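You operate a simulated robot arm through the tools that you are given. There is no shell and no other tool. Be economical: measure what you need, move in short steps, check, and stop when the job is done.

Carry out the task below with a simulated robot arm. There is one attempt and no reset: what you move stays moved.

TASK
Level the surface plate, taking half of the tilt out at each knob.
Fine: free both locks and lock them again; put the level back.
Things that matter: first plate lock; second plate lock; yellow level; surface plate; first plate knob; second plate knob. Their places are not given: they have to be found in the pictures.

It is judged by the outcome, as a careful person would: the job done as asked, and still so three seconds after it is handed in. It fails if anything else is knocked over, pushed out of place, dropped, spilled or broken.

THE ROBOT
A 6-joint arm with a two-finger parallel gripper, fixed in place. Base frame: the origin is at the foot of the arm, x ahead of it, y to its left, z up. Lengths are in m, angles in degrees, forces in N, time in s.
With the tool pointing down near the work surface it reaches from about 0.26 to 0.68 m from the base axis. Its first joint turns from -66.0 to 66.0 degrees. Payload 2.9 kg.
Tool frame: the origin (TCP) lies between the finger pads and is the grasp point; the fingertips stand 0.03 m ahead of it; z points along the fingers, y is the line along which they close. The gripper opens to 0.11 m. The fingers are 0.02 m wide and 0.01 m thick; the gripper's body (0.048 by 0.112 m) begins 0.055 m behind the TCP.
Orientation is that of the tool frame in the base frame, as a unit quaternion [w, x, y, z]. With the fingers straight down and closing along the base's y, the tool's x points along the base's -x, its y along +y and its z along -z.

THE INTERFACE
- The arm moves only by the tool play_rows. Its argument "increments" is a list of rows, each a list of 7 numbers: the shift along the tool's x, y, z in m, then the turn, a rotation vector about the tool's x, y, z in degrees, then the opening, from 0 (shut) to 1 (fully open). In form: [[dx, dy, dz, wx, wy, wz, jaw], ...]. A call has 1 to 10 rows; each row shifts and turns the commanded pose from where the row before left it, along the tool's axes as they then stand. A row lasts 0.2 s, in which the tool goes at most 0.05 m and 8.6 degrees; a call with a longer step from one row to the next is refused whole, and so is a gripper value outside its range. A pose out of reach is approached as far as the arm can. The call stops where the force on the tool passes 70 N (or 10 N more than at its start, if that is more) or the arm is blocked; 0.2 s more then pass. The fingers move at their own pace (about 0.108 m/s each) and stop on an object; they squeeze with about 38 N. The grip force told is the motor's: it shows also when the fingers shut on nothing. Time passes only in rows, and 0.2 s behind the last, so rows that do not move let the fingers close. It gives the time, the measured TCP pose, the force on the tool (base axes), the opening and the grip force at its end, in the units of the frame above (readings bear some noise).
- Cameras (640 x 400 px; columns grow to the right, rows downward): "scene" is fixed at [0.0981, 0.4282, 1.4036]; the picture's right is [-0.77, -0.64, 0.00], its down [-0.29, 0.35, -0.89] and it looks along [0.57, -0.69, -0.45] (base axes); focal length 328 px, centre (320, 200). "wrist" rides on the gripper at [-0.036, 0, -0.057] in the tool frame; the picture's right is [0.00, -1.00, 0.00], its down [0.97, 0.00, -0.24] and it looks along [0.24, 0.00, 0.97] (tool axes); focal length 218 px, centre (320, 200).
- capture(camera): a new picture of that camera. No time passes.
- probe_pixels(camera, pixels): there is no depth. For up to 12 entries [column, row, z] of the newest picture of that camera ("zoom" is the newest enlarged one), the place [x, y] in the base frame at which the ray of that pixel passes the height z, good to about 0.002 m, but the place of the scene camera against the robot may be out by one fixed shift of up to 0.025 m in any direction. No time passes.
- enlarge(camera, box): a new picture of the part [left, top, right, bottom] of that camera's present view, enlarged. No time passes.
- sign_off(): hands the job in; it is judged then, once.

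Work in short steps. Measure before you move; look again where a grasp or a placing could have gone wrong, and mend it. You have 80 turns and 38 pictures in all, the two below and enlarged ones among them. Open the gripper and draw the arm clear of the work before you hand the job in, unless the task says otherwise; then end with one line.

The tools are called after "Request:" as name(argument=value, ...) on one line, values as JSON. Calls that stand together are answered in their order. play_rows: Moves the arm, as the interface text tells. Its arguments: {"type":"object","properties":{"increments":{"type":"array","items":{"type":"array","items":{"type":"number"}}}},"required":["increments"]} The other tools are called the same way: capture (camera) takes a picture; probe_pixels (camera, pixels) gives the place at which the rays of pixels pass given heights; enlarge (camera, box) takes an enlarged picture of a part of a camera's view; sign_off () hands the job in.

At the start:

```text
time: 0.0
position: [0.3822, -0.0249, 1.2052]
ee_rot: [0.0, 0.0, 1.0, 0.0]
contact_force: [-0.1, -0.4, -0.2]
finger_gap: 0.1102
gripper_force: 0.1
```

scene: 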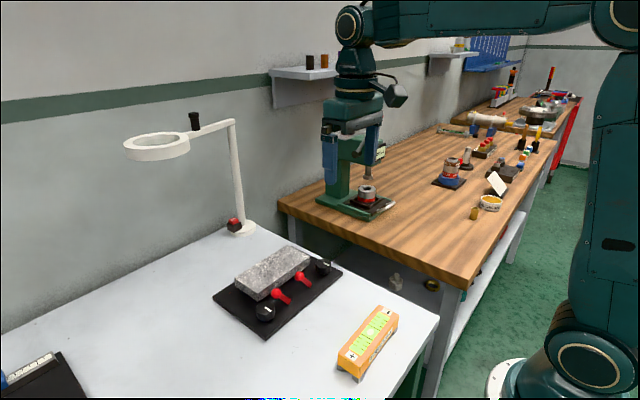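
wrist: 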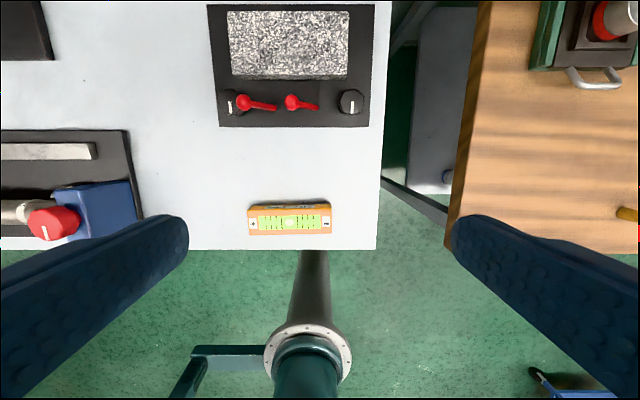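

The wrist picture shows the plate at about (288,45), the knobs at (230,102) and (352,102), the red locks at (243,102) and (293,102), and the level at (290,220). I enlarge these areas to read the marks.

Request:
enlarge(camera="wrist", box=[200, 0, 380, 130])

Request:
enlarge(camera="wrist", box=[240, 190, 340, 250])

Request:
enlarge(camera="scene", box=[200, 235, 420, 385])

Request:
probe_pixels(camera="wrist", pixels=[[290, 220, 0.9], [249, 220, 0.9], [331, 220, 0.9], [230, 102, 0.89], [352, 102, 0.89], [243, 102, 0.89], [293, 102, 0.89], [229, 12, 0.9], [349, 12, 0.9], [229, 79, 0.9], [349, 79, 0.9], [276, 107, 0.89]])

```text
3.08 times, centred on (290, 65) of wrist
```

zoom: 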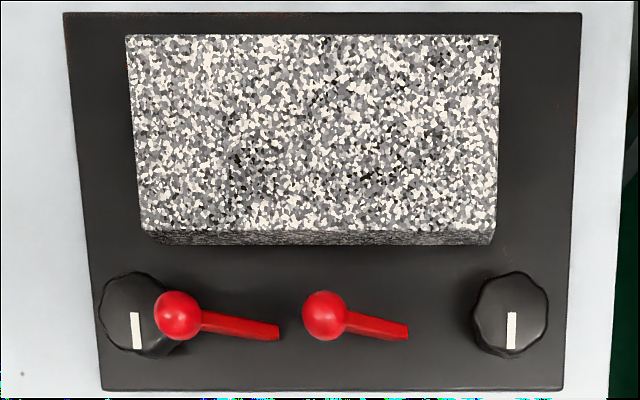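

```text
6.40 times, centred on (290, 220) of wrist
```

zoom: 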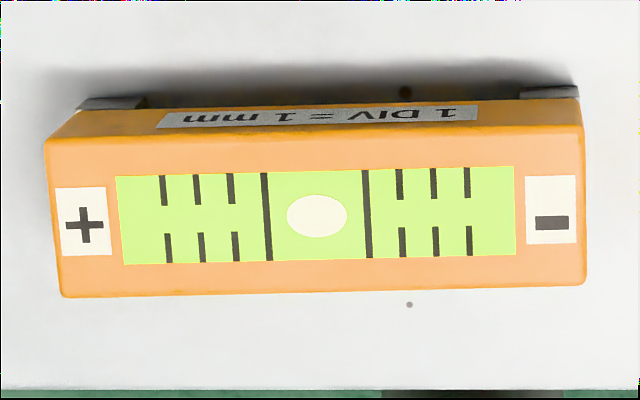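

```text
2.67 times, centred on (310, 310) of scene
```

zoom: 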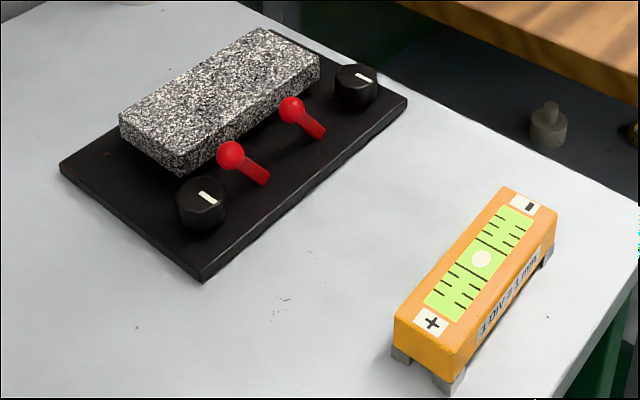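

```text
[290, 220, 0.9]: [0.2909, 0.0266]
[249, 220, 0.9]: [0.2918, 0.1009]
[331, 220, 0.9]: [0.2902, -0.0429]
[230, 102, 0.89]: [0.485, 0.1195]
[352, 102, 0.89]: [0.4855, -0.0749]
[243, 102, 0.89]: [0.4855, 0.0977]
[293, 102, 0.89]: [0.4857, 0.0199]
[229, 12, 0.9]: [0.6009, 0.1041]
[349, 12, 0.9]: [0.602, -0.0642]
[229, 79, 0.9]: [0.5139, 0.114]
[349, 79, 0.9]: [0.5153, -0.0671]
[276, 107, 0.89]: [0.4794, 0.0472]
```

The level's bubble is centred on the bench, with + on the left (+y). I move above the knobs and locks for a closer look.

Request:
play_rows(increments=[[-0.024, 0.01, 0.025, 0, 0, 0, 1], [-0.024, 0.01, 0.025, 0, 0, 0, 1], [-0.024, 0.01, 0.025, 0, 0, 0, 1], [-0.024, 0.01, 0.025, 0, 0, 0, 1], [-0.024, 0.01, 0.025, 0, 0, 0, 1], [0, 0, 0, 0, 0, 0, 1]])

Request:
capture(camera="wrist")

Request:
enlarge(camera="scene", box=[200, 240, 350, 345])

```text
time: 1.4
position: [0.5033, 0.0246, 1.0787]
ee_rot: [0.001, 0.001, 1.0, -0.001]
contact_force: [0.3, -0.3, 1.2]
finger_gap: 0.1103
gripper_force: 0.1
```

```text
32 pictures are left
```

wrist: 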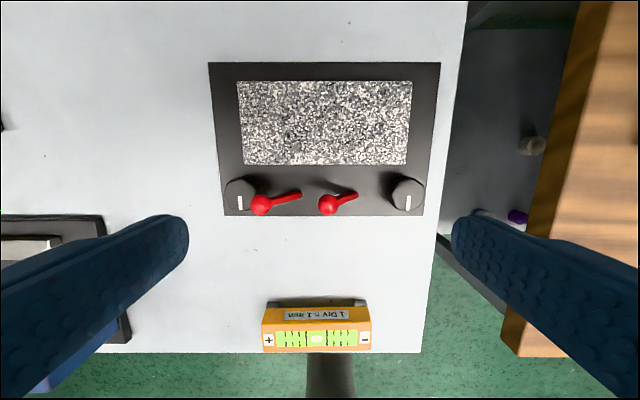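

```text
3.81 times, centred on (275, 292) of scene
```

zoom: 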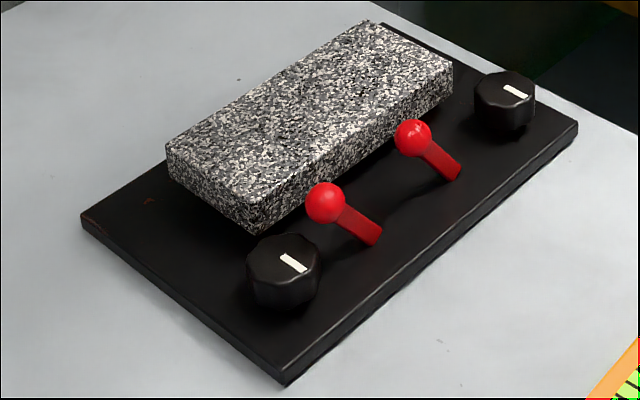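

Triangulating from the two wrist views puts lever 1's ball near (0.480, 0.087, 0.918) with its foot near (0.481, 0.050, 0.863). Ball 2 is near (0.480, 0.017, 0.919) with its foot near (0.481, -0.020). I enlarge the hinges and the level for detail.

Request:
enlarge(camera="wrist", box=[215, 140, 435, 225])

Request:
enlarge(camera="wrist", box=[250, 285, 390, 370])

Request:
probe_pixels(camera="wrist", pixels=[[237, 82, 0.9], [412, 82, 0.9], [243, 164, 0.9], [408, 164, 0.9], [262, 352, 0.9], [371, 350, 0.9], [264, 329, 0.9]])

```text
2.91 times, centred on (325, 182) of wrist
```

zoom: 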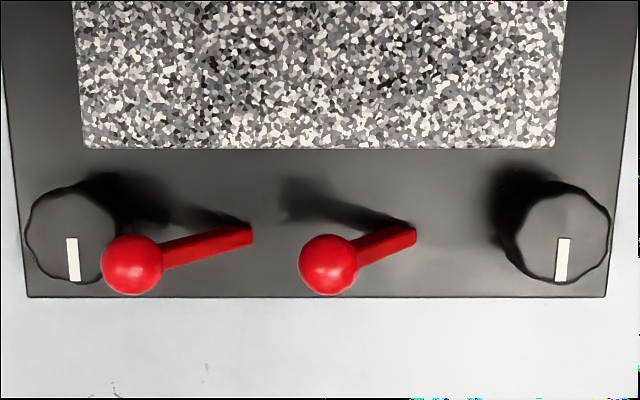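

```text
4.57 times, centred on (320, 328) of wrist
```

zoom: 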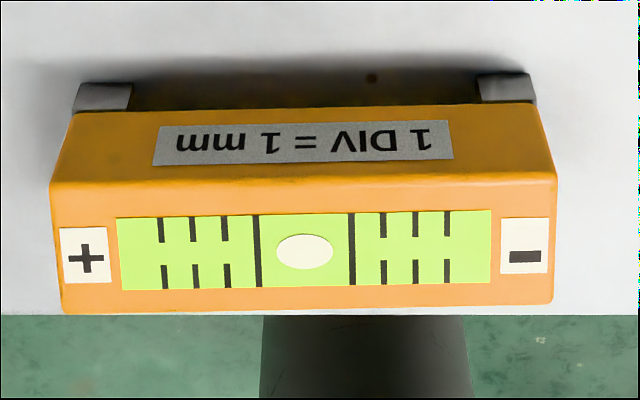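

```text
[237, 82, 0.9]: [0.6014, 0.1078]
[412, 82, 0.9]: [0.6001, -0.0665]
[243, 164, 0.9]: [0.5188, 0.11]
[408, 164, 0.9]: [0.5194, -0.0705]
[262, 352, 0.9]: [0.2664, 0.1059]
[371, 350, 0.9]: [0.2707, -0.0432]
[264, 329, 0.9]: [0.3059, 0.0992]
```

Each lever is a flat bar hinged in the y-z plane, leaning toward +y. Lever 1 would run into lever 2, so lever 2 goes first. I shut the gripper and come down on the +y side of ball 2, between the two balls.

Request:
play_rows(increments=[[0.011, 0.015, 0.03, 0, 0, 0, 0], [0.012, 0.015, 0.03, 0, 0, 0, 0], [0, 0, 0.03, 0, 0, 0, 0], [0, 0, 0.03, 0, 0, 0, 0], [0, 0, 0.029, 0, 0, 0, 0], [0, 0, 0, 0, 0, 0, 0]])

Request:
capture(camera="wrist")

```text
time: 2.8
position: [0.4803, 0.0544, 0.9295]
ee_rot: [0.0, 0.001, 1.0, 0.0]
contact_force: [-0.2, 0.3, 0.3]
finger_gap: 0.0
gripper_force: 37.5
```

```text
28 pictures are left
```

wrist: 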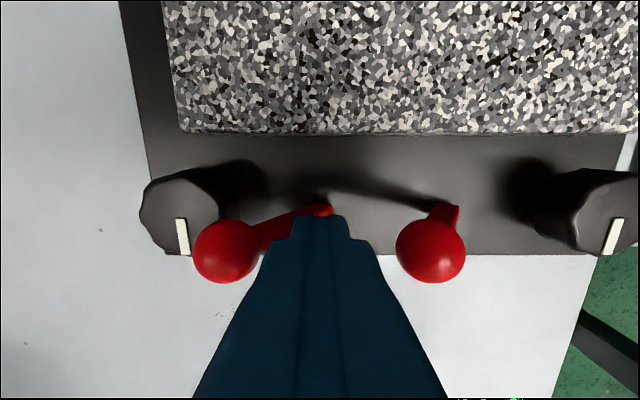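

The fingers stand between the balls, at tip height 0.90. I push ball 2 toward -y.

Request:
play_rows(increments=[[0, -0.01, 0, 0, 0, 0, 0], [0, -0.01, 0, 0, 0, 0, 0], [0, -0.01, 0, 0, 0, 0, 0], [0, -0.01, 0, 0, 0, 0, 0], [0, -0.01, 0, 0, 0, 0, 0], [0, -0.01, 0, 0, 0, 0, 0], [0, -0.01, 0, 0, 0, 0, 0]])

Request:
capture(camera="wrist")

```text
time: 4.4
position: [0.4788, -0.0152, 0.93]
ee_rot: [0.0, 0.001, 1.0, 0.0]
contact_force: [-0.5, -0.4, 0.0]
finger_gap: 0.0
gripper_force: 38.0
```

```text
27 pictures are left
```

wrist: 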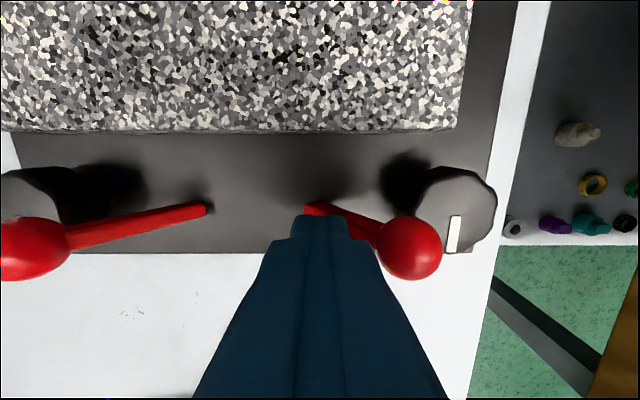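

Lever 2 has gone past vertical with no load on the tool. I push on gently to find its end stop.

Request:
play_rows(increments=[[0, -0.006, 0.0, 0, 0, 0, 0], [0, -0.006, 0, 0, 0, 0, 0], [0, -0.006, 0, 0, 0, 0, 0], [0, -0.006, 0, 0, 0, 0, 0], [0, 0, 0, 0, 0, 0, 0]])

Request:
capture(camera="wrist")

```text
time: 5.3
position: [0.4777, -0.0196, 0.932]
ee_rot: [-0.001, -0.02, 1.0, 0.012]
contact_force: [-2.3, 10.8, 5.3]
finger_gap: 0.0
gripper_force: 37.9
stopped in row 4: the force on the tool passed its limit (the readings are from after the stop); the commanded pose is now the measured one
```

```text
26 pictures are left
```

wrist: 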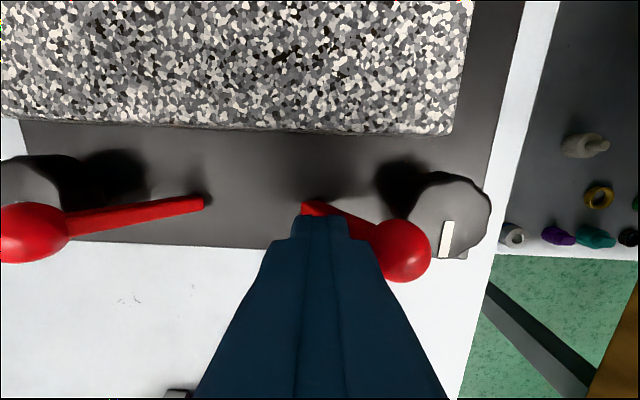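

Lever 2 met its end stop. I back off, correct the small twist of the tool, and rise. Then I set up on the +y side of ball 1, staying above knob 1.

Request:
play_rows(increments=[[0, 0.012, 0, 0, 0, 0, 0], [0, 0, -0.02, 1.4, 0, 2.3, 0], [0, 0, -0.03, 0, 0, 0, 0], [-0.001, 0.043, 0, 0, 0, 0, 0], [-0.001, 0.043, 0, 0, 0, 0, 0], [0, 0.04, 0, 0, 0, 0, 0], [0, 0, 0, 0, 0, 0, 0]])

Request:
capture(camera="wrist")

```text
time: 6.9
position: [0.48, 0.1164, 0.9792]
ee_rot: [-0.001, 0.003, 1.0, -0.003]
contact_force: [-0.1, 0.5, 0.1]
finger_gap: 0.0
gripper_force: 37.4
```

```text
25 pictures are left
```

wrist: 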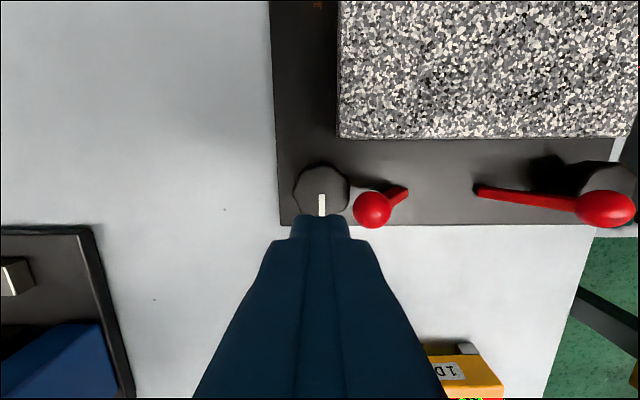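

Knob 1 (top at about z 0.899) lies below the fingertips. I lower to tip height 0.910 and push ball 1 toward -y until the stop.

Request:
play_rows(increments=[[0, 0, 0.02, 0, 0, 0, 0], [0, 0, 0.019, 0, 0, 0, 0], [0, -0.01, 0, 0, 0, 0, 0], [0, -0.01, 0, 0, 0, 0, 0], [0, -0.01, 0, 0, 0, 0, 0], [0, -0.01, 0, 0, 0, 0, 0], [0, -0.01, 0, 0, 0, 0, 0], [0, -0.01, 0, 0, 0, 0, 0], [0, 0, 0, 0, 0, 0, 0]])

Request:
play_rows(increments=[[0, 0, 0.008, 0, 0, 0, 0], [0, -0.004, 0, 0, 0, 0, 0], [0, -0.004, 0, 0, 0, 0, 0], [0, -0.004, 0, 0, 0, 0, 0], [0, -0.004, 0, 0, 0, 0, 0]])

Request:
enlarge(camera="scene", box=[200, 240, 350, 345])

```text
time: 8.9
position: [0.4808, 0.0557, 0.9418]
ee_rot: [-0.002, 0.001, 1.0, -0.001]
contact_force: [0.4, -0.2, 0.3]
finger_gap: 0.0001
gripper_force: 37.1
```

```text
time: 10.1
position: [0.4799, 0.0473, 0.9341]
ee_rot: [-0.001, -0.008, 1.0, 0.004]
contact_force: [0.5, 48.1, -2.6]
finger_gap: 0.0001
gripper_force: 38.0
```

```text
3.81 times, centred on (275, 292) of scene
```

zoom: 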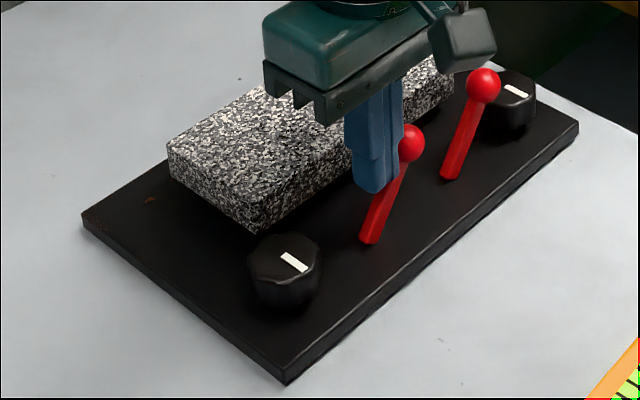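

Both levers now lean toward -y at the same angle, up against their stops, so both locks are free. I back off, rise, turn the gripper by about 90° and go over to the level.

Request:
play_rows(increments=[[0, 0.012, 0, 0, 0, 0, 0], [0, 0, -0.04, 0.5, 0, 0, 0], [0, 0, -0.04, 0, 0, 0, 0], [0, 0, 0, 0, 0, 8.14, 0], [0, 0, 0, 0, 0, 8.14, 0], [0, 0, 0, 0, 0, 8.14, 0], [0, 0, 0, 0, 0, 8.14, 0], [0, 0, 0, 0, 0, 8.14, 0], [0, 0, 0, 0, 0, 8.14, 0], [0, 0, 0, 0, 0, 8.14, 0]])

Request:
play_rows(increments=[[0, 0, 0, 0, 0, 8.14, 0.75], [0, 0, 0, 0, 0, 8.14, 0.75], [0, 0, 0, 0, 0, 8.14, 0.75], [0, 0, 0, 0, 0, 8.14, 0.75], [-0.0075, -0.0485, 0, 0, 0, 0, 0.75], [-0.0075, -0.0485, 0, 0, 0, 0, 0.75], [-0.0075, -0.0485, 0, 0, 0, 0, 0.75], [-0.0075, -0.0485, 0, 0, 0, 0, 0.75], [0, 0, 0, 0, 0, 0, 0.75]])

Request:
capture(camera="wrist")

```text
time: 12.3
position: [0.4815, 0.0517, 1.0137]
ee_rot: [0.002, 0.481, 0.877, -0.006]
contact_force: [-0.4, -0.2, 0.4]
finger_gap: 0.0
gripper_force: 37.5
```

```text
time: 14.3
position: [0.2841, 0.0214, 1.0145]
ee_rot: [0.004, 0.706, 0.709, -0.005]
contact_force: [-0.3, -0.3, 0.4]
finger_gap: 0.0825
gripper_force: 0.0
```

```text
23 pictures are left
```

wrist: 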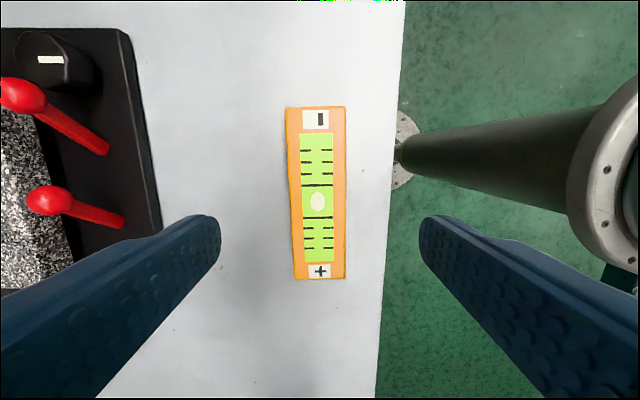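

The level sits between the fingers in view. I probe its top corners (z 0.893) for its exact place and angle.

Request:
enlarge(camera="wrist", box=[220, 95, 420, 285])

Request:
probe_pixels(camera="wrist", pixels=[[288, 109, 0.893], [345, 107, 0.893], [346, 278, 0.893], [294, 279, 0.893], [302, 133, 0.893], [333, 131, 0.893], [333, 262, 0.893], [306, 262, 0.893], [317, 202, 0.893]])

```text
2.11 times, centred on (320, 190) of wrist
```

zoom: 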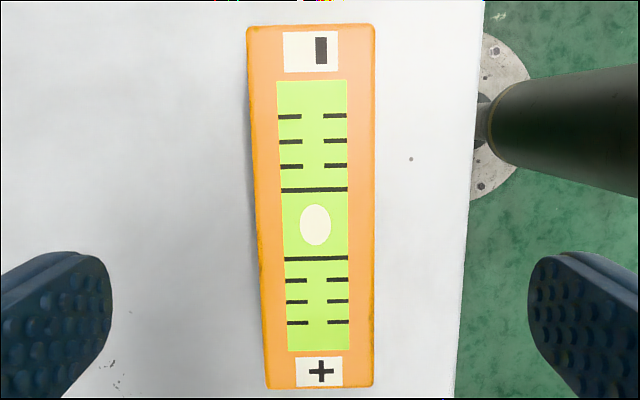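

```text
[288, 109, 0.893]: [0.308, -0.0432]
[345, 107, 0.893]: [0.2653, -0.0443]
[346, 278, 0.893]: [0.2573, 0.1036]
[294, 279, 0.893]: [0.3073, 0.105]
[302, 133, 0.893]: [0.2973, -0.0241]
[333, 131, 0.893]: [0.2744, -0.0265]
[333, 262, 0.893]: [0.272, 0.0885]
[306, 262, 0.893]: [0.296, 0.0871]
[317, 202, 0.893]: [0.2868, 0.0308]
```

The level's centre is at about (0.285, 0.0305), yawed about 1.5° from the tool. I trim the tool's angle, go down to z = 0.888 and close.

Request:
play_rows(increments=[[0.009, 0.001, 0, 0, 0.7, -1.2, 0.75], [0, 0, 0.04, 0, 0, 0, 0.75], [0, 0, 0.04, 0, 0, 0, 0.75], [0, 0, 0.03, 0, 0, 0, 0.75], [0, 0, 0.0165, 0, 0, 0, 0.75], [0, 0, 0, 0, 0, 0, 0.75]])

Request:
play_rows(increments=[[0, 0, 0, 0, 0, 0, 0.4], [0, 0, 0, 0, 0, 0, 0.3], [0, 0, 0, 0, 0, 0, 0.2], [0, 0, 0, 0, 0, 0, 0.2]])

```text
time: 15.7
position: [0.2868, 0.0319, 0.8866]
ee_rot: [-0.001, 0.698, 0.716, -0.002]
contact_force: [-0.8, -0.4, 0.8]
finger_gap: 0.0826
gripper_force: 0.2
```

```text
time: 16.7
position: [0.2879, 0.0315, 0.8879]
ee_rot: [-0.001, 0.698, 0.716, -0.002]
contact_force: [0.1, -0.2, -0.8]
finger_gap: 0.0479
gripper_force: 38.2
```

The level is gripped (gap 0.048). I lift it and carry it over the plate's centre at about (0.56, 0.02).

Request:
play_rows(increments=[[0, 0, -0.02, 0, 0, 0, 0.2], [0, 0, -0.045, 0, 0, 0, 0.2], [0, 0, -0.045, 0, 0, 0, 0.2], [0, 0, -0.02, 0, 0, 0, 0.2], [-0.0031, 0.0453, 0, 0, 0, 0, 0.2], [-0.0031, 0.0453, 0, 0, 0, 0, 0.2], [-0.0031, 0.0453, 0, 0, 0, 0, 0.2], [-0.0031, 0.0453, 0, 0, 0, 0, 0.2], [-0.0031, 0.0453, 0, 0, 0, 0, 0.2], [-0.0031, 0.0453, 0, 0, 0, 0, 0.2]])

Request:
capture(camera="wrist")

```text
time: 18.9
position: [0.5606, 0.0187, 1.0175]
ee_rot: [-0.002, 0.698, 0.716, -0.001]
contact_force: [-0.7, -0.7, -4.1]
finger_gap: 0.0476
gripper_force: 38.1
```

```text
21 pictures are left
```

wrist: 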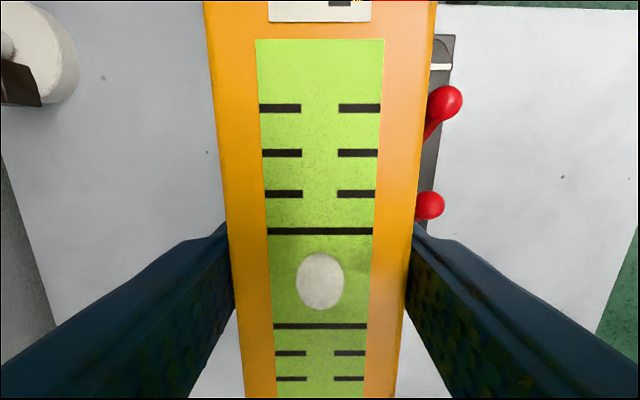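

I lower the level to just above the plate, then go in small steps until touch.

Request:
play_rows(increments=[[0, 0, 0.03, 0, 0, 0, 0.2], [0, 0, 0.025, 0, 0, 0, 0.2], [0, 0, 0.01, 0, 0, 0, 0.2], [0, 0, 0.002, 0, 0, 0, 0.2], [0, 0, 0, 0, 0, 0, 0.2]])

Request:
enlarge(camera="scene", box=[220, 225, 340, 305])

```text
time: 20.1
position: [0.5602, 0.02, 0.95]
ee_rot: [-0.001, 0.698, 0.716, -0.002]
contact_force: [1.1, -0.1, -4.4]
finger_gap: 0.0476
gripper_force: 38.2
```

```text
5.00 times, centred on (280, 265) of scene
```

zoom: 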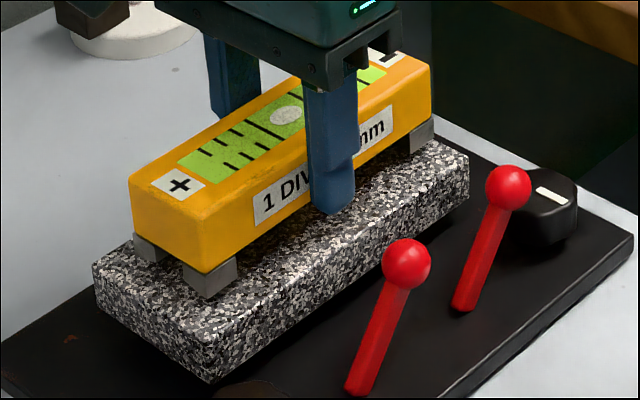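

The level hovers just above the plate. I ease it down in 1.5 mm steps, watching the force.

Request:
play_rows(increments=[[0, 0, 0.0015, 0, 0, 0, 0.2], [0, 0, 0.0015, 0, 0, 0, 0.2], [0, 0, 0, 0, 0, 0, 0.2]])

Request:
play_rows(increments=[[0, 0, 0.0015, 0, 0, 0, 0.2], [0, 0, 0, 0, 0, 0, 0.2]])

Request:
play_rows(increments=[[0, 0, 0.0015, 0, 0, 0, 0.2], [0, 0, 0, 0, 0, 0, 0.2]])

```text
time: 20.9
position: [0.5602, 0.0181, 0.9471]
ee_rot: [-0.001, 0.698, 0.716, -0.001]
contact_force: [1.0, 0.3, -4.8]
finger_gap: 0.0477
gripper_force: 37.6
```

```text
time: 21.5
position: [0.559, 0.0179, 0.9439]
ee_rot: [-0.001, 0.698, 0.716, -0.001]
contact_force: [0.4, -0.1, -3.8]
finger_gap: 0.0477
gripper_force: 37.6
```

```text
time: 22.1
position: [0.5586, 0.0191, 0.9431]
ee_rot: [-0.001, 0.698, 0.716, -0.001]
contact_force: [0.6, 0.6, -4.5]
finger_gap: 0.0481
gripper_force: 38.0
```

No contact yet, so I continue down.

Request:
play_rows(increments=[[0, 0, 0.0015, 0, 0, 0, 0.2], [0, 0, 0, 0, 0, 0, 0.2]])

Request:
play_rows(increments=[[0, 0, 0.0015, 0, 0, 0, 0.2], [0, 0, 0, 0, 0, 0, 0.2]])

Request:
enlarge(camera="scene", box=[220, 225, 340, 305])

```text
time: 22.7
position: [0.5592, 0.0187, 0.9432]
ee_rot: [0.0, 0.698, 0.716, 0.0]
contact_force: [-2.2, -0.4, 3.4]
finger_gap: 0.0477
gripper_force: 38.2
```

```text
time: 23.3
position: [0.5597, 0.019, 0.944]
ee_rot: [0.0, 0.698, 0.716, 0.0]
contact_force: [-9.7, -1.1, 25.2]
finger_gap: 0.0478
gripper_force: 38.0
```

```text
5.00 times, centred on (280, 265) of scene
```

zoom: 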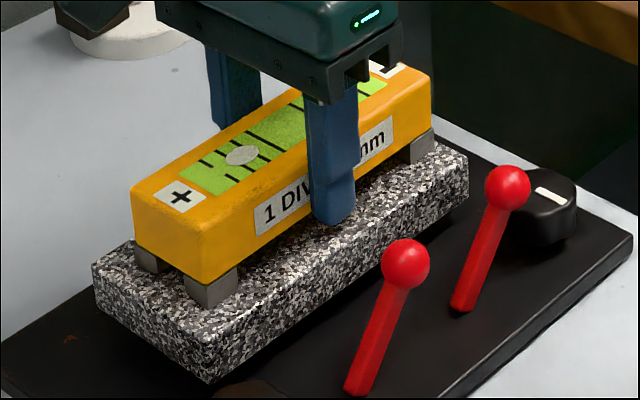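

The level is seated and the bubble has moved toward +. I ease up, open, and rise.

Request:
play_rows(increments=[[0, 0, -0.001, 0, 0, 0, 0.2], [0, 0, 0, 0, 0, 0, 0.45], [0, 0, 0, 0, 0, 0, 0.6], [0, 0, 0, 0, 0, 0, 0.65], [0, 0, -0.03, 0, 0, 0, 0.65], [0, 0, -0.045, 0, 0, 0, 0.65], [0, 0, -0.045, 0, 0, 0, 0.65], [0, 0, 0, 0, 0, 0, 0.65]])

Request:
enlarge(camera="scene", box=[220, 225, 340, 305])

Request:
enlarge(camera="wrist", box=[220, 95, 420, 285])

```text
time: 25.1
position: [0.5613, 0.0194, 1.0614]
ee_rot: [-0.001, 0.698, 0.716, -0.001]
contact_force: [-0.1, -1.0, -0.9]
finger_gap: 0.0717
gripper_force: 0.2
```

```text
5.00 times, centred on (280, 265) of scene
```

zoom: 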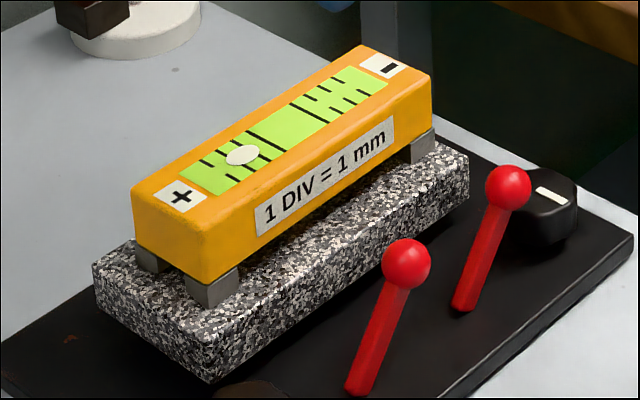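

```text
2.11 times, centred on (320, 190) of wrist
```

zoom: 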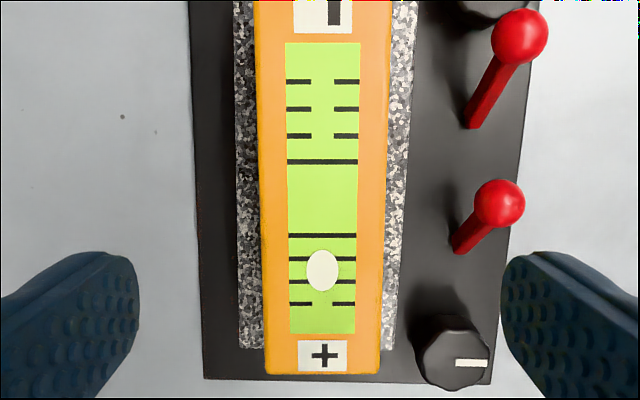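

In the wrist zoom the bubble is at row 270, with the centre near 198, the inner line at 236 and ticks every ~22 px. That is about 3 divisions toward + (left end high), so the first knob should bring it to 1.5 divisions, on the inner line. I measure the knobs, plate edge and levers now.

Request:
capture(camera="wrist")

```text
16 pictures are left
```

wrist: 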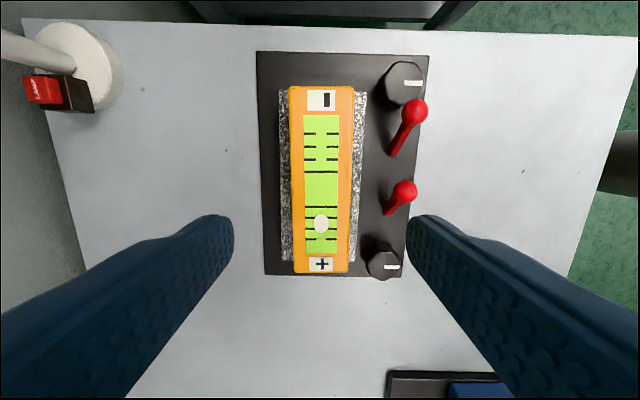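

Request:
probe_pixels(camera="wrist", pixels=[[406, 83, 0.897], [387, 82, 0.897], [425, 83, 0.897], [385, 265, 0.897], [368, 265, 0.897], [401, 264, 0.897], [416, 111, 0.92], [404, 191, 0.92], [367, 92, 0.907], [351, 259, 0.907], [384, 267, 0.897], [391, 155, 0.863]])

```text
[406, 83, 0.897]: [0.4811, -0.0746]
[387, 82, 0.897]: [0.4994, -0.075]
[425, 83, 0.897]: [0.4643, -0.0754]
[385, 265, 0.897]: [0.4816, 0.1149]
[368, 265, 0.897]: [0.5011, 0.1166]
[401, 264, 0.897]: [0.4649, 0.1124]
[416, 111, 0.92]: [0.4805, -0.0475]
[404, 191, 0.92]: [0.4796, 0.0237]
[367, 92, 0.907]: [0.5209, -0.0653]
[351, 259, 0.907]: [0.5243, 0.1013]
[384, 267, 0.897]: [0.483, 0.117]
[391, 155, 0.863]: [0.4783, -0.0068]
```

Knob 1 is at about (0.482, 0.115) and knob 2 at (0.482, -0.074), each ~0.037 wide, with the plate edge at x = 0.522. I move over knob 1, narrow the jaw, go down and look.

Request:
play_rows(increments=[[0.0326, -0.0258, 0, 0, 0, 1.4, 0.45], [0.0326, -0.0258, 0, 0, 0, 0, 0.45], [0.0325, -0.0259, 0, 0, 0, 0, 0.45], [0, 0, 0.04, 0, 0, 0, 0.45], [0, 0, 0.045, 0, 0, 0, 0.45], [0, 0, 0, 0, 0, 0, 0.45]])

Request:
capture(camera="wrist")

```text
time: 26.5
position: [0.4824, 0.1151, 0.9772]
ee_rot: [-0.001, 0.707, 0.708, -0.001]
contact_force: [-0.6, 1.6, 0.6]
finger_gap: 0.0495
gripper_force: 0.1
```

```text
15 pictures are left
```

wrist: 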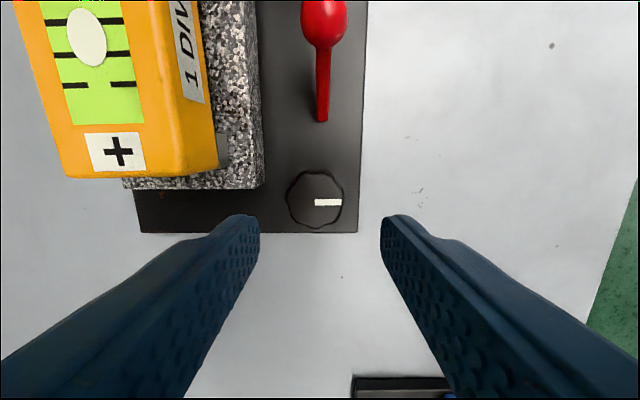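

The knob's centre is at (316,199), i.e. about (0.485, 0.1125). I centre over it, go down to z = 0.908 and close on it.

Request:
play_rows(increments=[[-0.0026, 0.0018, 0.02, 0, 0, 0, 0.42], [0, 0, 0.03, 0, 0, 0, 0.42], [0, 0, 0.019, 0, 0, 0, 0.42], [0, 0, 0, 0, 0, 0, 0.42]])

Request:
play_rows(increments=[[0, 0, 0, 0, 0, 0, 0.25], [0, 0, 0, 0, 0, 0, 0.2], [0, 0, 0, 0, 0, 0, 0.2]])

```text
time: 27.5
position: [0.4843, 0.1131, 0.9082]
ee_rot: [-0.001, 0.707, 0.707, 0.0]
contact_force: [0.1, -0.1, -0.5]
finger_gap: 0.0462
gripper_force: 0.1
```

```text
time: 28.3
position: [0.4862, 0.1129, 0.9068]
ee_rot: [0.0, 0.707, 0.707, 0.0]
contact_force: [7.2, -0.2, -9.1]
finger_gap: 0.0396
gripper_force: 44.1
```

The knob is gripped (0.0396 wide). I turn it 16° counter-clockwise (seen from above) as a test, release, rise and read the bubble.

Request:
play_rows(increments=[[0, 0, 0, 0, 0, -4, 0.2], [0, 0, 0, 0, 0, -4, 0.2], [0, 0, 0, 0, 0, -4, 0.2], [0, 0, 0, 0, 0, -4, 0.2], [0, 0, 0, 0, 0, 0, 0.2]])

Request:
play_rows(increments=[[0, 0, 0, 0, 0, 0, 0.42], [0, 0, 0, 0, 0, 0, 0.42], [0, 0, -0.035, 0, 0, 0, 0.42], [0, 0, -0.035, 0, 0, 0, 0.42], [0, 0, 0, 0, 0, 8, 0.42], [0, 0, 0, 0, 0, 8, 0.42], [0, 0, 0, 0, 0, 0, 0.42]])

Request:
capture(camera="wrist")

```text
time: 29.5
position: [0.4856, 0.1137, 0.9084]
ee_rot: [0.001, 0.601, 0.799, 0.0]
contact_force: [27.5, 1.4, -25.6]
finger_gap: 0.0394
gripper_force: 45.4
```

```text
time: 31.1
position: [0.4832, 0.1127, 0.9785]
ee_rot: [-0.001, 0.708, 0.707, -0.001]
contact_force: [-0.8, -0.2, -0.4]
finger_gap: 0.0461
gripper_force: 0.1
```

```text
14 pictures are left
```

wrist: 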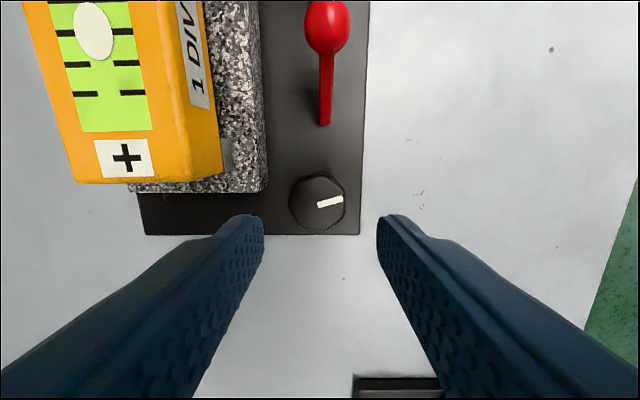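

The bubble now sits on the first tick (about 1 division past the inner line, from 1.5), so 16° CCW takes out ~0.5 division. That is the right direction, and I turn knob 1 another 29°.

Request:
play_rows(increments=[[0, 0.001, 0.035, 0, 0, 0, 0.42], [0, 0, 0.035, 0, 0, 0, 0.42], [0, 0, 0, 0, 0, 0, 0.2], [0, 0, 0, 0, 0, 0, 0.2], [0, 0, 0, 0, 0, 0, 0.2]])

Request:
play_rows(increments=[[0, 0, 0, 0, 0, -4.9, 0.2], [0, 0, 0, 0, 0, -4.9, 0.2], [0, 0, 0, 0, 0, -4.9, 0.2], [0, 0, 0, 0, 0, -4.9, 0.2], [0, 0, 0, 0, 0, -4.9, 0.2], [0, 0, 0, 0, 0, -4.9, 0.2], [0, 0, 0, 0, 0, 0, 0.2]])

Request:
play_rows(increments=[[0, 0, 0, 0, 0, 0, 0.42], [0, 0, 0, 0, 0, 0, 0.42], [0, 0, -0.035, 0, 0, 0, 0.42], [0, 0, -0.045, 0, 0, 0, 0.42], [0, 0, -0.04, 0, 0, 7.3, 0.42], [0, 0, 0, 0, 0, 7.3, 0.42], [0, 0, 0, 0, 0, 7.3, 0.42], [0, 0, 0, 0, 0, 7.3, 0.42], [0, 0, 0, 0, 0, 0, 0.42]])

Request:
capture(camera="wrist")

```text
time: 32.3
position: [0.4854, 0.1141, 0.9113]
ee_rot: [0.0, 0.707, 0.707, 0.001]
contact_force: [0.4, -1.7, 25.0]
finger_gap: 0.0384
gripper_force: 45.2
```

```text
time: 33.9
position: [0.4853, 0.1146, 0.9114]
ee_rot: [0.002, 0.503, 0.864, 0.002]
contact_force: [5.7, 5.0, 29.4]
finger_gap: 0.0384
gripper_force: 44.7
```

```text
time: 35.9
position: [0.4858, 0.1134, 1.0288]
ee_rot: [-0.001, 0.706, 0.708, -0.002]
contact_force: [-0.1, -0.6, 0.1]
finger_gap: 0.0462
gripper_force: 0.1
```

```text
13 pictures are left
```

wrist: 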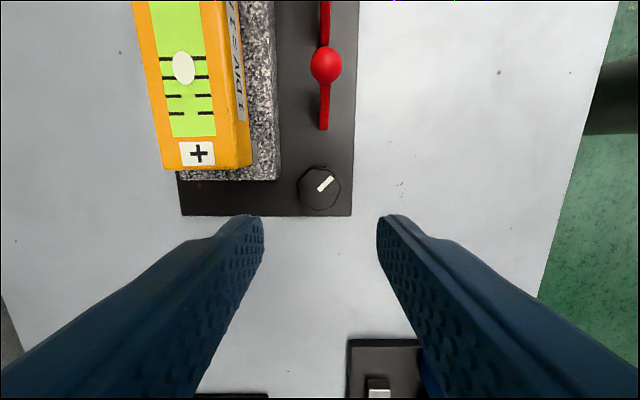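

Request:
enlarge(camera="wrist", box=[130, 0, 290, 150])

```text
2.67 times, centred on (210, 75) of wrist
```

zoom: 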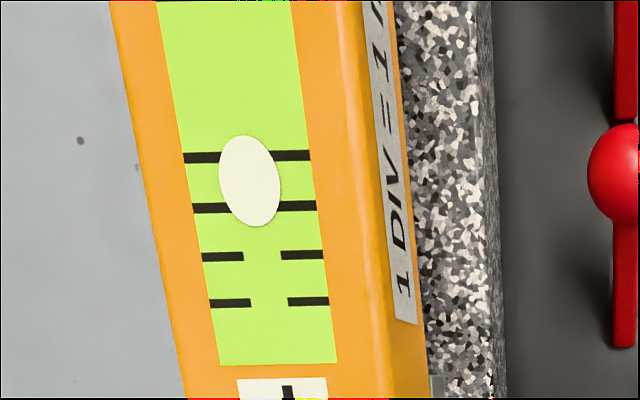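

The bubble's centre is 0.5 division past the inner line, so 2.0 divisions remain after ~42° of knob 1. It needs ~0.5 more, so I turn another 21°.

Request:
play_rows(increments=[[0, -0.001, 0.035, 0, 0, 0, 0.42], [0, 0, 0.04, 0, 0, 0, 0.42], [0, 0, 0.04, 0, 0, 0, 0.42], [0, 0, 0, 0, 0, 0, 0.42], [0, 0, 0, 0, 0, 0, 0.2], [0, 0, 0, 0, 0, 0, 0.2], [0, 0, 0, 0, 0, 0, 0.2]])

Request:
play_rows(increments=[[0, 0, 0, 0, 0, -4.2, 0.2], [0, 0, 0, 0, 0, -4.2, 0.2], [0, 0, 0, 0, 0, -4.2, 0.2], [0, 0, 0, 0, 0, -4.2, 0.2], [0, 0, 0, 0, 0, -4.2, 0.2], [0, 0, 0, 0, 0, 0, 0.2]])

Request:
play_rows(increments=[[0, 0, 0, 0, 0, 0, 0.42], [0, 0, 0, 0, 0, 0, 0.42], [0, 0, -0.035, 0, 0, 0, 0.42], [0, 0, -0.04, 0, 0, 0, 0.42], [0, 0, -0.04, 0, 0, 7, 0.42], [0, 0, 0, 0, 0, 7, 0.42], [0, 0, 0, 0, 0, 7, 0.42], [0, 0, 0, 0, 0, 0, 0.42]])

Request:
enlarge(camera="wrist", box=[130, 0, 370, 225])

```text
time: 37.5
position: [0.4841, 0.1132, 0.9126]
ee_rot: [-0.001, 0.706, 0.708, 0.0]
contact_force: [17.3, 1.2, -11.4]
finger_gap: 0.0383
gripper_force: 45.3
```

```text
time: 38.9
position: [0.4854, 0.1144, 0.9123]
ee_rot: [0.0, 0.564, 0.826, 0.002]
contact_force: [29.4, 4.5, -34.0]
finger_gap: 0.0386
gripper_force: 45.2
```

```text
time: 40.7
position: [0.4828, 0.1138, 1.0273]
ee_rot: [-0.001, 0.707, 0.707, -0.002]
contact_force: [0.5, 0.0, -0.3]
finger_gap: 0.0461
gripper_force: 0.2
```

```text
1.78 times, centred on (250, 112) of wrist
```

zoom: 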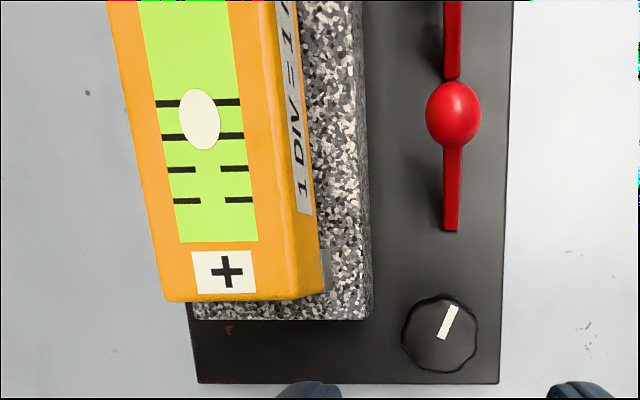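

The pointer moved to ~62°, but the bubble still reads 0.5 past the inner line. I wait a little and read again, in case the bubble lags.

Request:
play_rows(increments=[[0, 0, 0, 0, 0, 0, 0.42], [-0.03, 0, 0, 0, 0, 0, 0.42], [-0.03, 0.01, 0, 0, 0, 0, 0.42], [0, 0.0, 0, 0, 0, 0, 0.42], [0, 0, 0, 0, 0, 0, 0.42], [0, 0, 0, 0, 0, 0, 0.42], [0, 0, 0, 0, 0, 0, 0.42]])

Request:
enlarge(camera="wrist", box=[130, 0, 390, 245])

```text
time: 42.3
position: [0.4935, 0.0534, 1.0286]
ee_rot: [-0.002, 0.706, 0.709, -0.001]
contact_force: [1.0, -0.7, -0.2]
finger_gap: 0.046
gripper_force: 0.0
```

```text
1.63 times, centred on (260, 122) of wrist
```

zoom: 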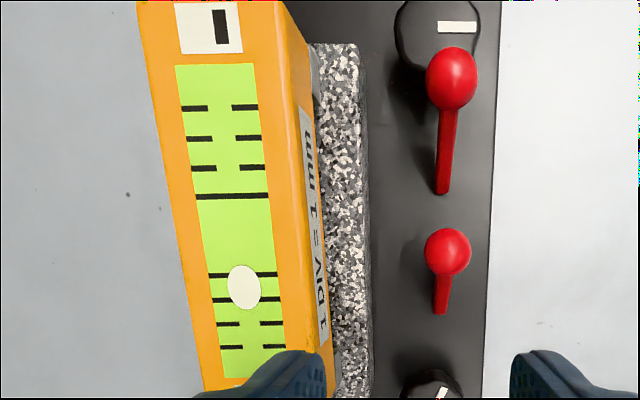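

The reading really is ~2.0 divisions (bubble at 287, inner line 274, tick 299), with lines 3.0 → 2.5 → 2.0 → 2.0 at knob angles 0/15/40/62°. I turn knob 1 a further 15° to see how it responds.

Request:
play_rows(increments=[[0.03, -0.005, 0, 0, 0, 0, 0.42], [0.03, -0.004, 0, 0, 0, 0, 0.42], [0, 0, 0.035, 0, 0, 0, 0.42], [0, 0, 0.04, 0, 0, 0, 0.42], [0, 0, 0.04, 0, 0, 0, 0.42], [0, 0, 0, 0, 0, 0, 0.42], [0, 0, 0, 0, 0, 0, 0.2], [0, 0, 0, 0, 0, 0, 0.2], [0, 0, 0, 0, 0, 0, 0.2]])

Request:
play_rows(increments=[[0, 0, 0, 0, 0, -4, 0.2], [0, 0, 0, 0, 0, -4, 0.2], [0, 0, 0, 0, 0, -4, 0.2], [0, 0, 0, 0, 0, -4, 0.2], [0, 0, 0, 0, 0, 0, 0.2]])

Request:
play_rows(increments=[[0, 0, 0, 0, 0, 0, 0.42], [0, 0, 0, 0, 0, 0, 0.42], [0, 0, -0.035, 0, 0, 0, 0.42], [0, 0, -0.04, 0, 0, 0, 0.42], [0, 0, -0.04, 0, 0, 5.4, 0.42], [-0.03, 0.004, 0, 0, 0, 5.3, 0.42], [-0.03, 0.005, 0, 0, 0, 5.3, 0.42], [0, 0, 0, 0, 0, 0, 0.42]])

Request:
enlarge(camera="wrist", box=[130, 0, 390, 245])

```text
time: 44.3
position: [0.4853, 0.1125, 0.9128]
ee_rot: [-0.001, 0.706, 0.708, -0.002]
contact_force: [-1.1, 0.8, -2.3]
finger_gap: 0.0391
gripper_force: 44.6
```

```text
time: 45.5
position: [0.4863, 0.1142, 0.9129]
ee_rot: [0.0, 0.599, 0.8, 0.0]
contact_force: [12.9, 0.6, -14.3]
finger_gap: 0.0393
gripper_force: 44.9
```

```text
time: 47.3
position: [0.5018, 0.0546, 1.0283]
ee_rot: [-0.001, 0.706, 0.708, -0.001]
contact_force: [1.4, -0.9, 0.2]
finger_gap: 0.0465
gripper_force: 0.1
```

```text
1.63 times, centred on (260, 122) of wrist
```

zoom: 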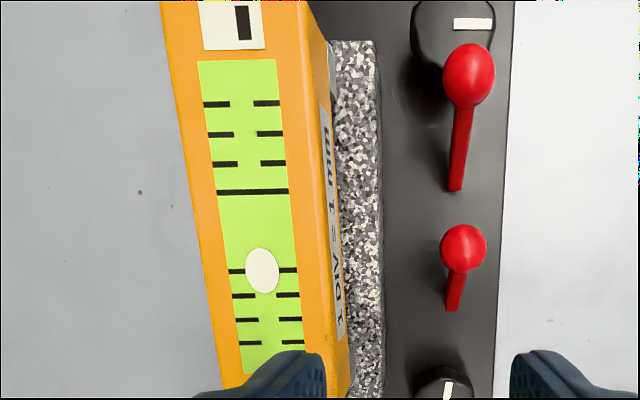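

The bubble is now exactly on the inner line, at 1.5 divisions, with the pointer at ~78°. Half the tilt is out at knob 1. I measure knob 2 from this zoom before moving.

Request:
probe_pixels(camera="zoom", pixels=[[455, 28, 0.897], [413, 28, 0.897], [497, 28, 0.897], [469, 70, 0.925], [463, 247, 0.925], [473, 24, 0.898], [448, 390, 0.898], [379, 45, 0.907]])

```text
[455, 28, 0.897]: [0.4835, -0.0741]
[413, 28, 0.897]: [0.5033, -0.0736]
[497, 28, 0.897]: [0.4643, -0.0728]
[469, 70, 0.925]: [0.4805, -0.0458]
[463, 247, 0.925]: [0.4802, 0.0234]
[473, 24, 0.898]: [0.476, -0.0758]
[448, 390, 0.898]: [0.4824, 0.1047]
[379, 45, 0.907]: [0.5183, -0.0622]
```

Knob 2 is at about (0.484, -0.075) and ball 2 at y = -0.046. I go over knob 2 and turn the gripper 36° CCW first, so the opposite (CW) turn stays in known range and clear of ball 2.

Request:
play_rows(increments=[[-0.043, -0.0057, 0, 0, 0, 0, 0.42], [-0.043, -0.0057, 0, 0, 0, 0, 0.42], [-0.043, -0.0057, 0, 0, 0, 0, 0.42], [0, 0, 0, 0, 0, -7.2, 0.42], [0, 0, 0, 0, 0, -7.2, 0.42], [0, 0, 0, 0, 0, -7.2, 0.42], [0, 0, 0, 0, 0, -7.2, 0.42], [0, 0, 0, 0, 0, -7.2, 0.42], [0, 0, 0.03, 0, 0, 0, 0.42], [0, 0, 0.0, 0, 0, 0, 0.42]])

Request:
capture(camera="wrist")

```text
time: 49.5
position: [0.4848, -0.0732, 0.9982]
ee_rot: [-0.001, 0.452, 0.892, -0.001]
contact_force: [0.3, -0.9, -0.1]
finger_gap: 0.0463
gripper_force: 0.0
```

```text
8 pictures are left
```

wrist: 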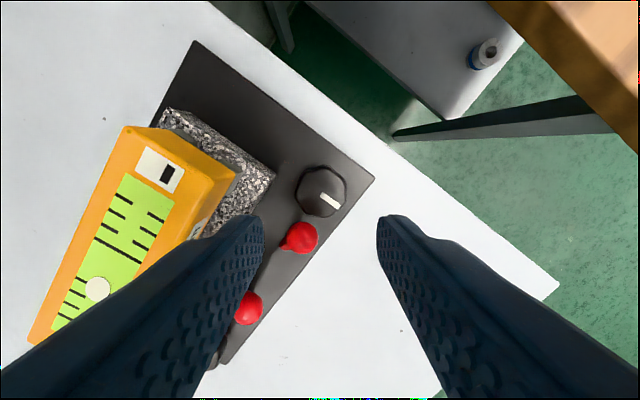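

Knob 2 lies on the fingers' midline, and ball 2 clears the finger by ~7 mm. I shift 3 mm, go down and grip.

Request:
play_rows(increments=[[-0.003, 0, 0.025, 0, 0, 0, 0.42], [0, 0, 0.03, 0, 0, 0, 0.42], [0, 0, 0.0307, 0, 0, 0, 0.42], [0, 0, 0, 0, 0, 0, 0.42], [0, 0, 0, 0, 0, 0, 0.2], [0, 0, 0, 0, 0, 0, 0.2], [0, 0, 0, 0, 0, 0, 0.2]])

Request:
play_rows(increments=[[0, 0, 0, 0, 0, 5, 0.2], [0, 0, 0, 0, 0, 5, 0.2], [0, 0, 0, 0, 0, 5, 0.2], [0, 0, 0, 0, 0, 5, 0.2], [0, 0, 0, 0, 0, 5, 0.2], [0, 0, 0, 0, 0, 5, 0.2], [0, 0, 0, 0, 0, 5, 0.2], [0, 0, 0, 0, 0, 5, 0.2], [0, 0, 0, 0, 0, 0, 0.2]])

Request:
enlarge(camera="scene", box=[220, 225, 360, 320])

```text
time: 51.1
position: [0.4865, -0.0763, 0.9128]
ee_rot: [-0.003, 0.453, 0.891, 0.0]
contact_force: [-5.7, -6.4, -3.0]
finger_gap: 0.0393
gripper_force: 45.0
```

```text
time: 53.1
position: [0.4852, -0.0776, 0.9125]
ee_rot: [-0.002, 0.731, 0.682, -0.002]
contact_force: [-20.7, -18.5, -8.5]
finger_gap: 0.0391
gripper_force: 45.2
```

```text
4.21 times, centred on (290, 272) of scene
```

zoom: 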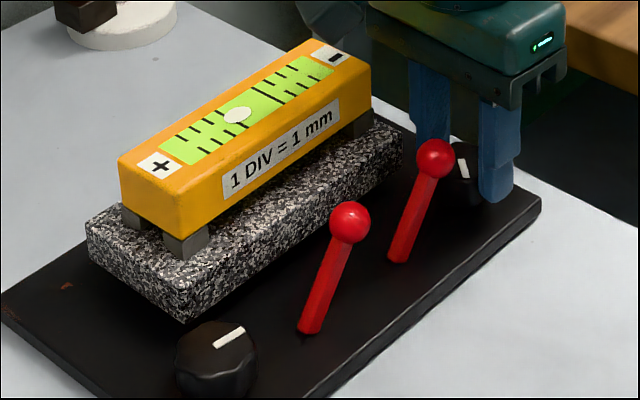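

The view of the bubble is clear while I hold knob 2, so I zoom tighter to read it.

Request:
enlarge(camera="scene", box=[245, 230, 310, 270])

```text
9.85 times, centred on (278, 250) of scene
```

zoom: 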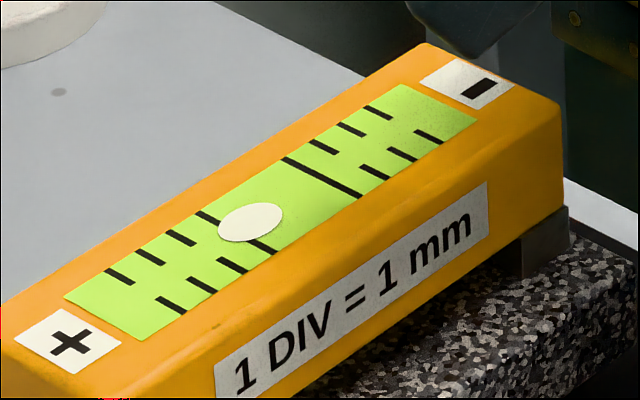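

The bubble is now at ~1.0 division (250 vs inner line 237 and centre 280), so CW is the right way. I regrip and turn another 38°.

Request:
play_rows(increments=[[0, 0, 0, 0, 0, 0, 0.42], [0, 0, 0, 0, 0, 0, 0.42], [0, 0, -0.03, 0, 0, 0, 0.42], [0, 0, 0, 0, 0, -8, 0.42], [0, 0, 0, 0, 0, -8, 0.42], [0, 0, 0, 0, 0, -8, 0.42], [0, 0, 0, 0, 0, -8, 0.42], [0, 0, 0, 0, 0, -8, 0.42], [0, 0, 0.03, 0, 0, 0, 0.42], [0, 0, 0, 0, 0, 0, 0.42]])

Request:
play_rows(increments=[[0, 0, 0, 0, 0, 0, 0.2], [0, 0, 0, 0, 0, 0, 0.2], [0, 0, 0, 0, 0, 0, 0.2], [0, 0, 0, 0, 0, 6.3, 0.2], [0, 0, 0, 0, 0, 6.3, 0.2], [0, 0, 0, 0, 0, 6.3, 0.2], [0, 0, 0, 0, 0, 6.3, 0.2], [0, 0, 0, 0, 0, 6.3, 0.2], [0, 0, 0, 0, 0, 6.3, 0.2], [0, 0, 0, 0, 0, 0, 0.2]])

Request:
enlarge(camera="scene", box=[245, 230, 360, 301])

```text
time: 55.3
position: [0.487, -0.0767, 0.9123]
ee_rot: [-0.001, 0.452, 0.892, 0.0]
contact_force: [0.4, -0.4, -0.1]
finger_gap: 0.0464
gripper_force: 0.0
```

```text
time: 57.5
position: [0.4852, -0.077, 0.9121]
ee_rot: [-0.004, 0.719, 0.695, -0.002]
contact_force: [-22.8, -19.1, -5.8]
finger_gap: 0.0391
gripper_force: 44.9
```

```text
5.57 times, centred on (302, 266) of scene
```

zoom: 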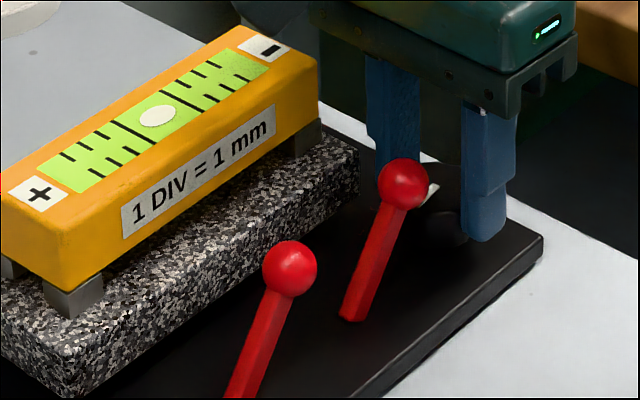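

The bubble is centred: (157,117) against the inner-line midpoint (158,117), with ~78° on each knob. I release and rise, shut the gripper, and set it between the two balls to lock lever 1 first.

Request:
play_rows(increments=[[0, 0, 0, 0, 0, 0, 0.42], [0, 0, 0, 0, 0, 0, 0.42], [0, 0, -0.04, 0, 0, 0, 0.42], [0, 0, -0.04, 0, 0, -2, 0], [0.032, -0.003, 0, 0, 0, 0, 0], [0.033, -0.003, 0, 0, 0, 0, 0], [0, 0, 0, 0, 0, 0, 0], [0, 0, 0, 0, 0, 0, 0]])

Request:
capture(camera="wrist")

```text
time: 59.3
position: [0.4811, -0.0104, 0.9921]
ee_rot: [-0.001, 0.705, 0.71, -0.001]
contact_force: [-0.3, 0.6, 0.1]
finger_gap: 0.0
gripper_force: 37.4
```

```text
4 pictures are left
```

wrist: 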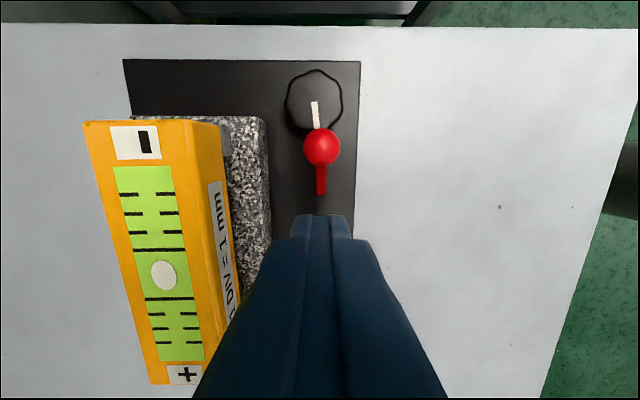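

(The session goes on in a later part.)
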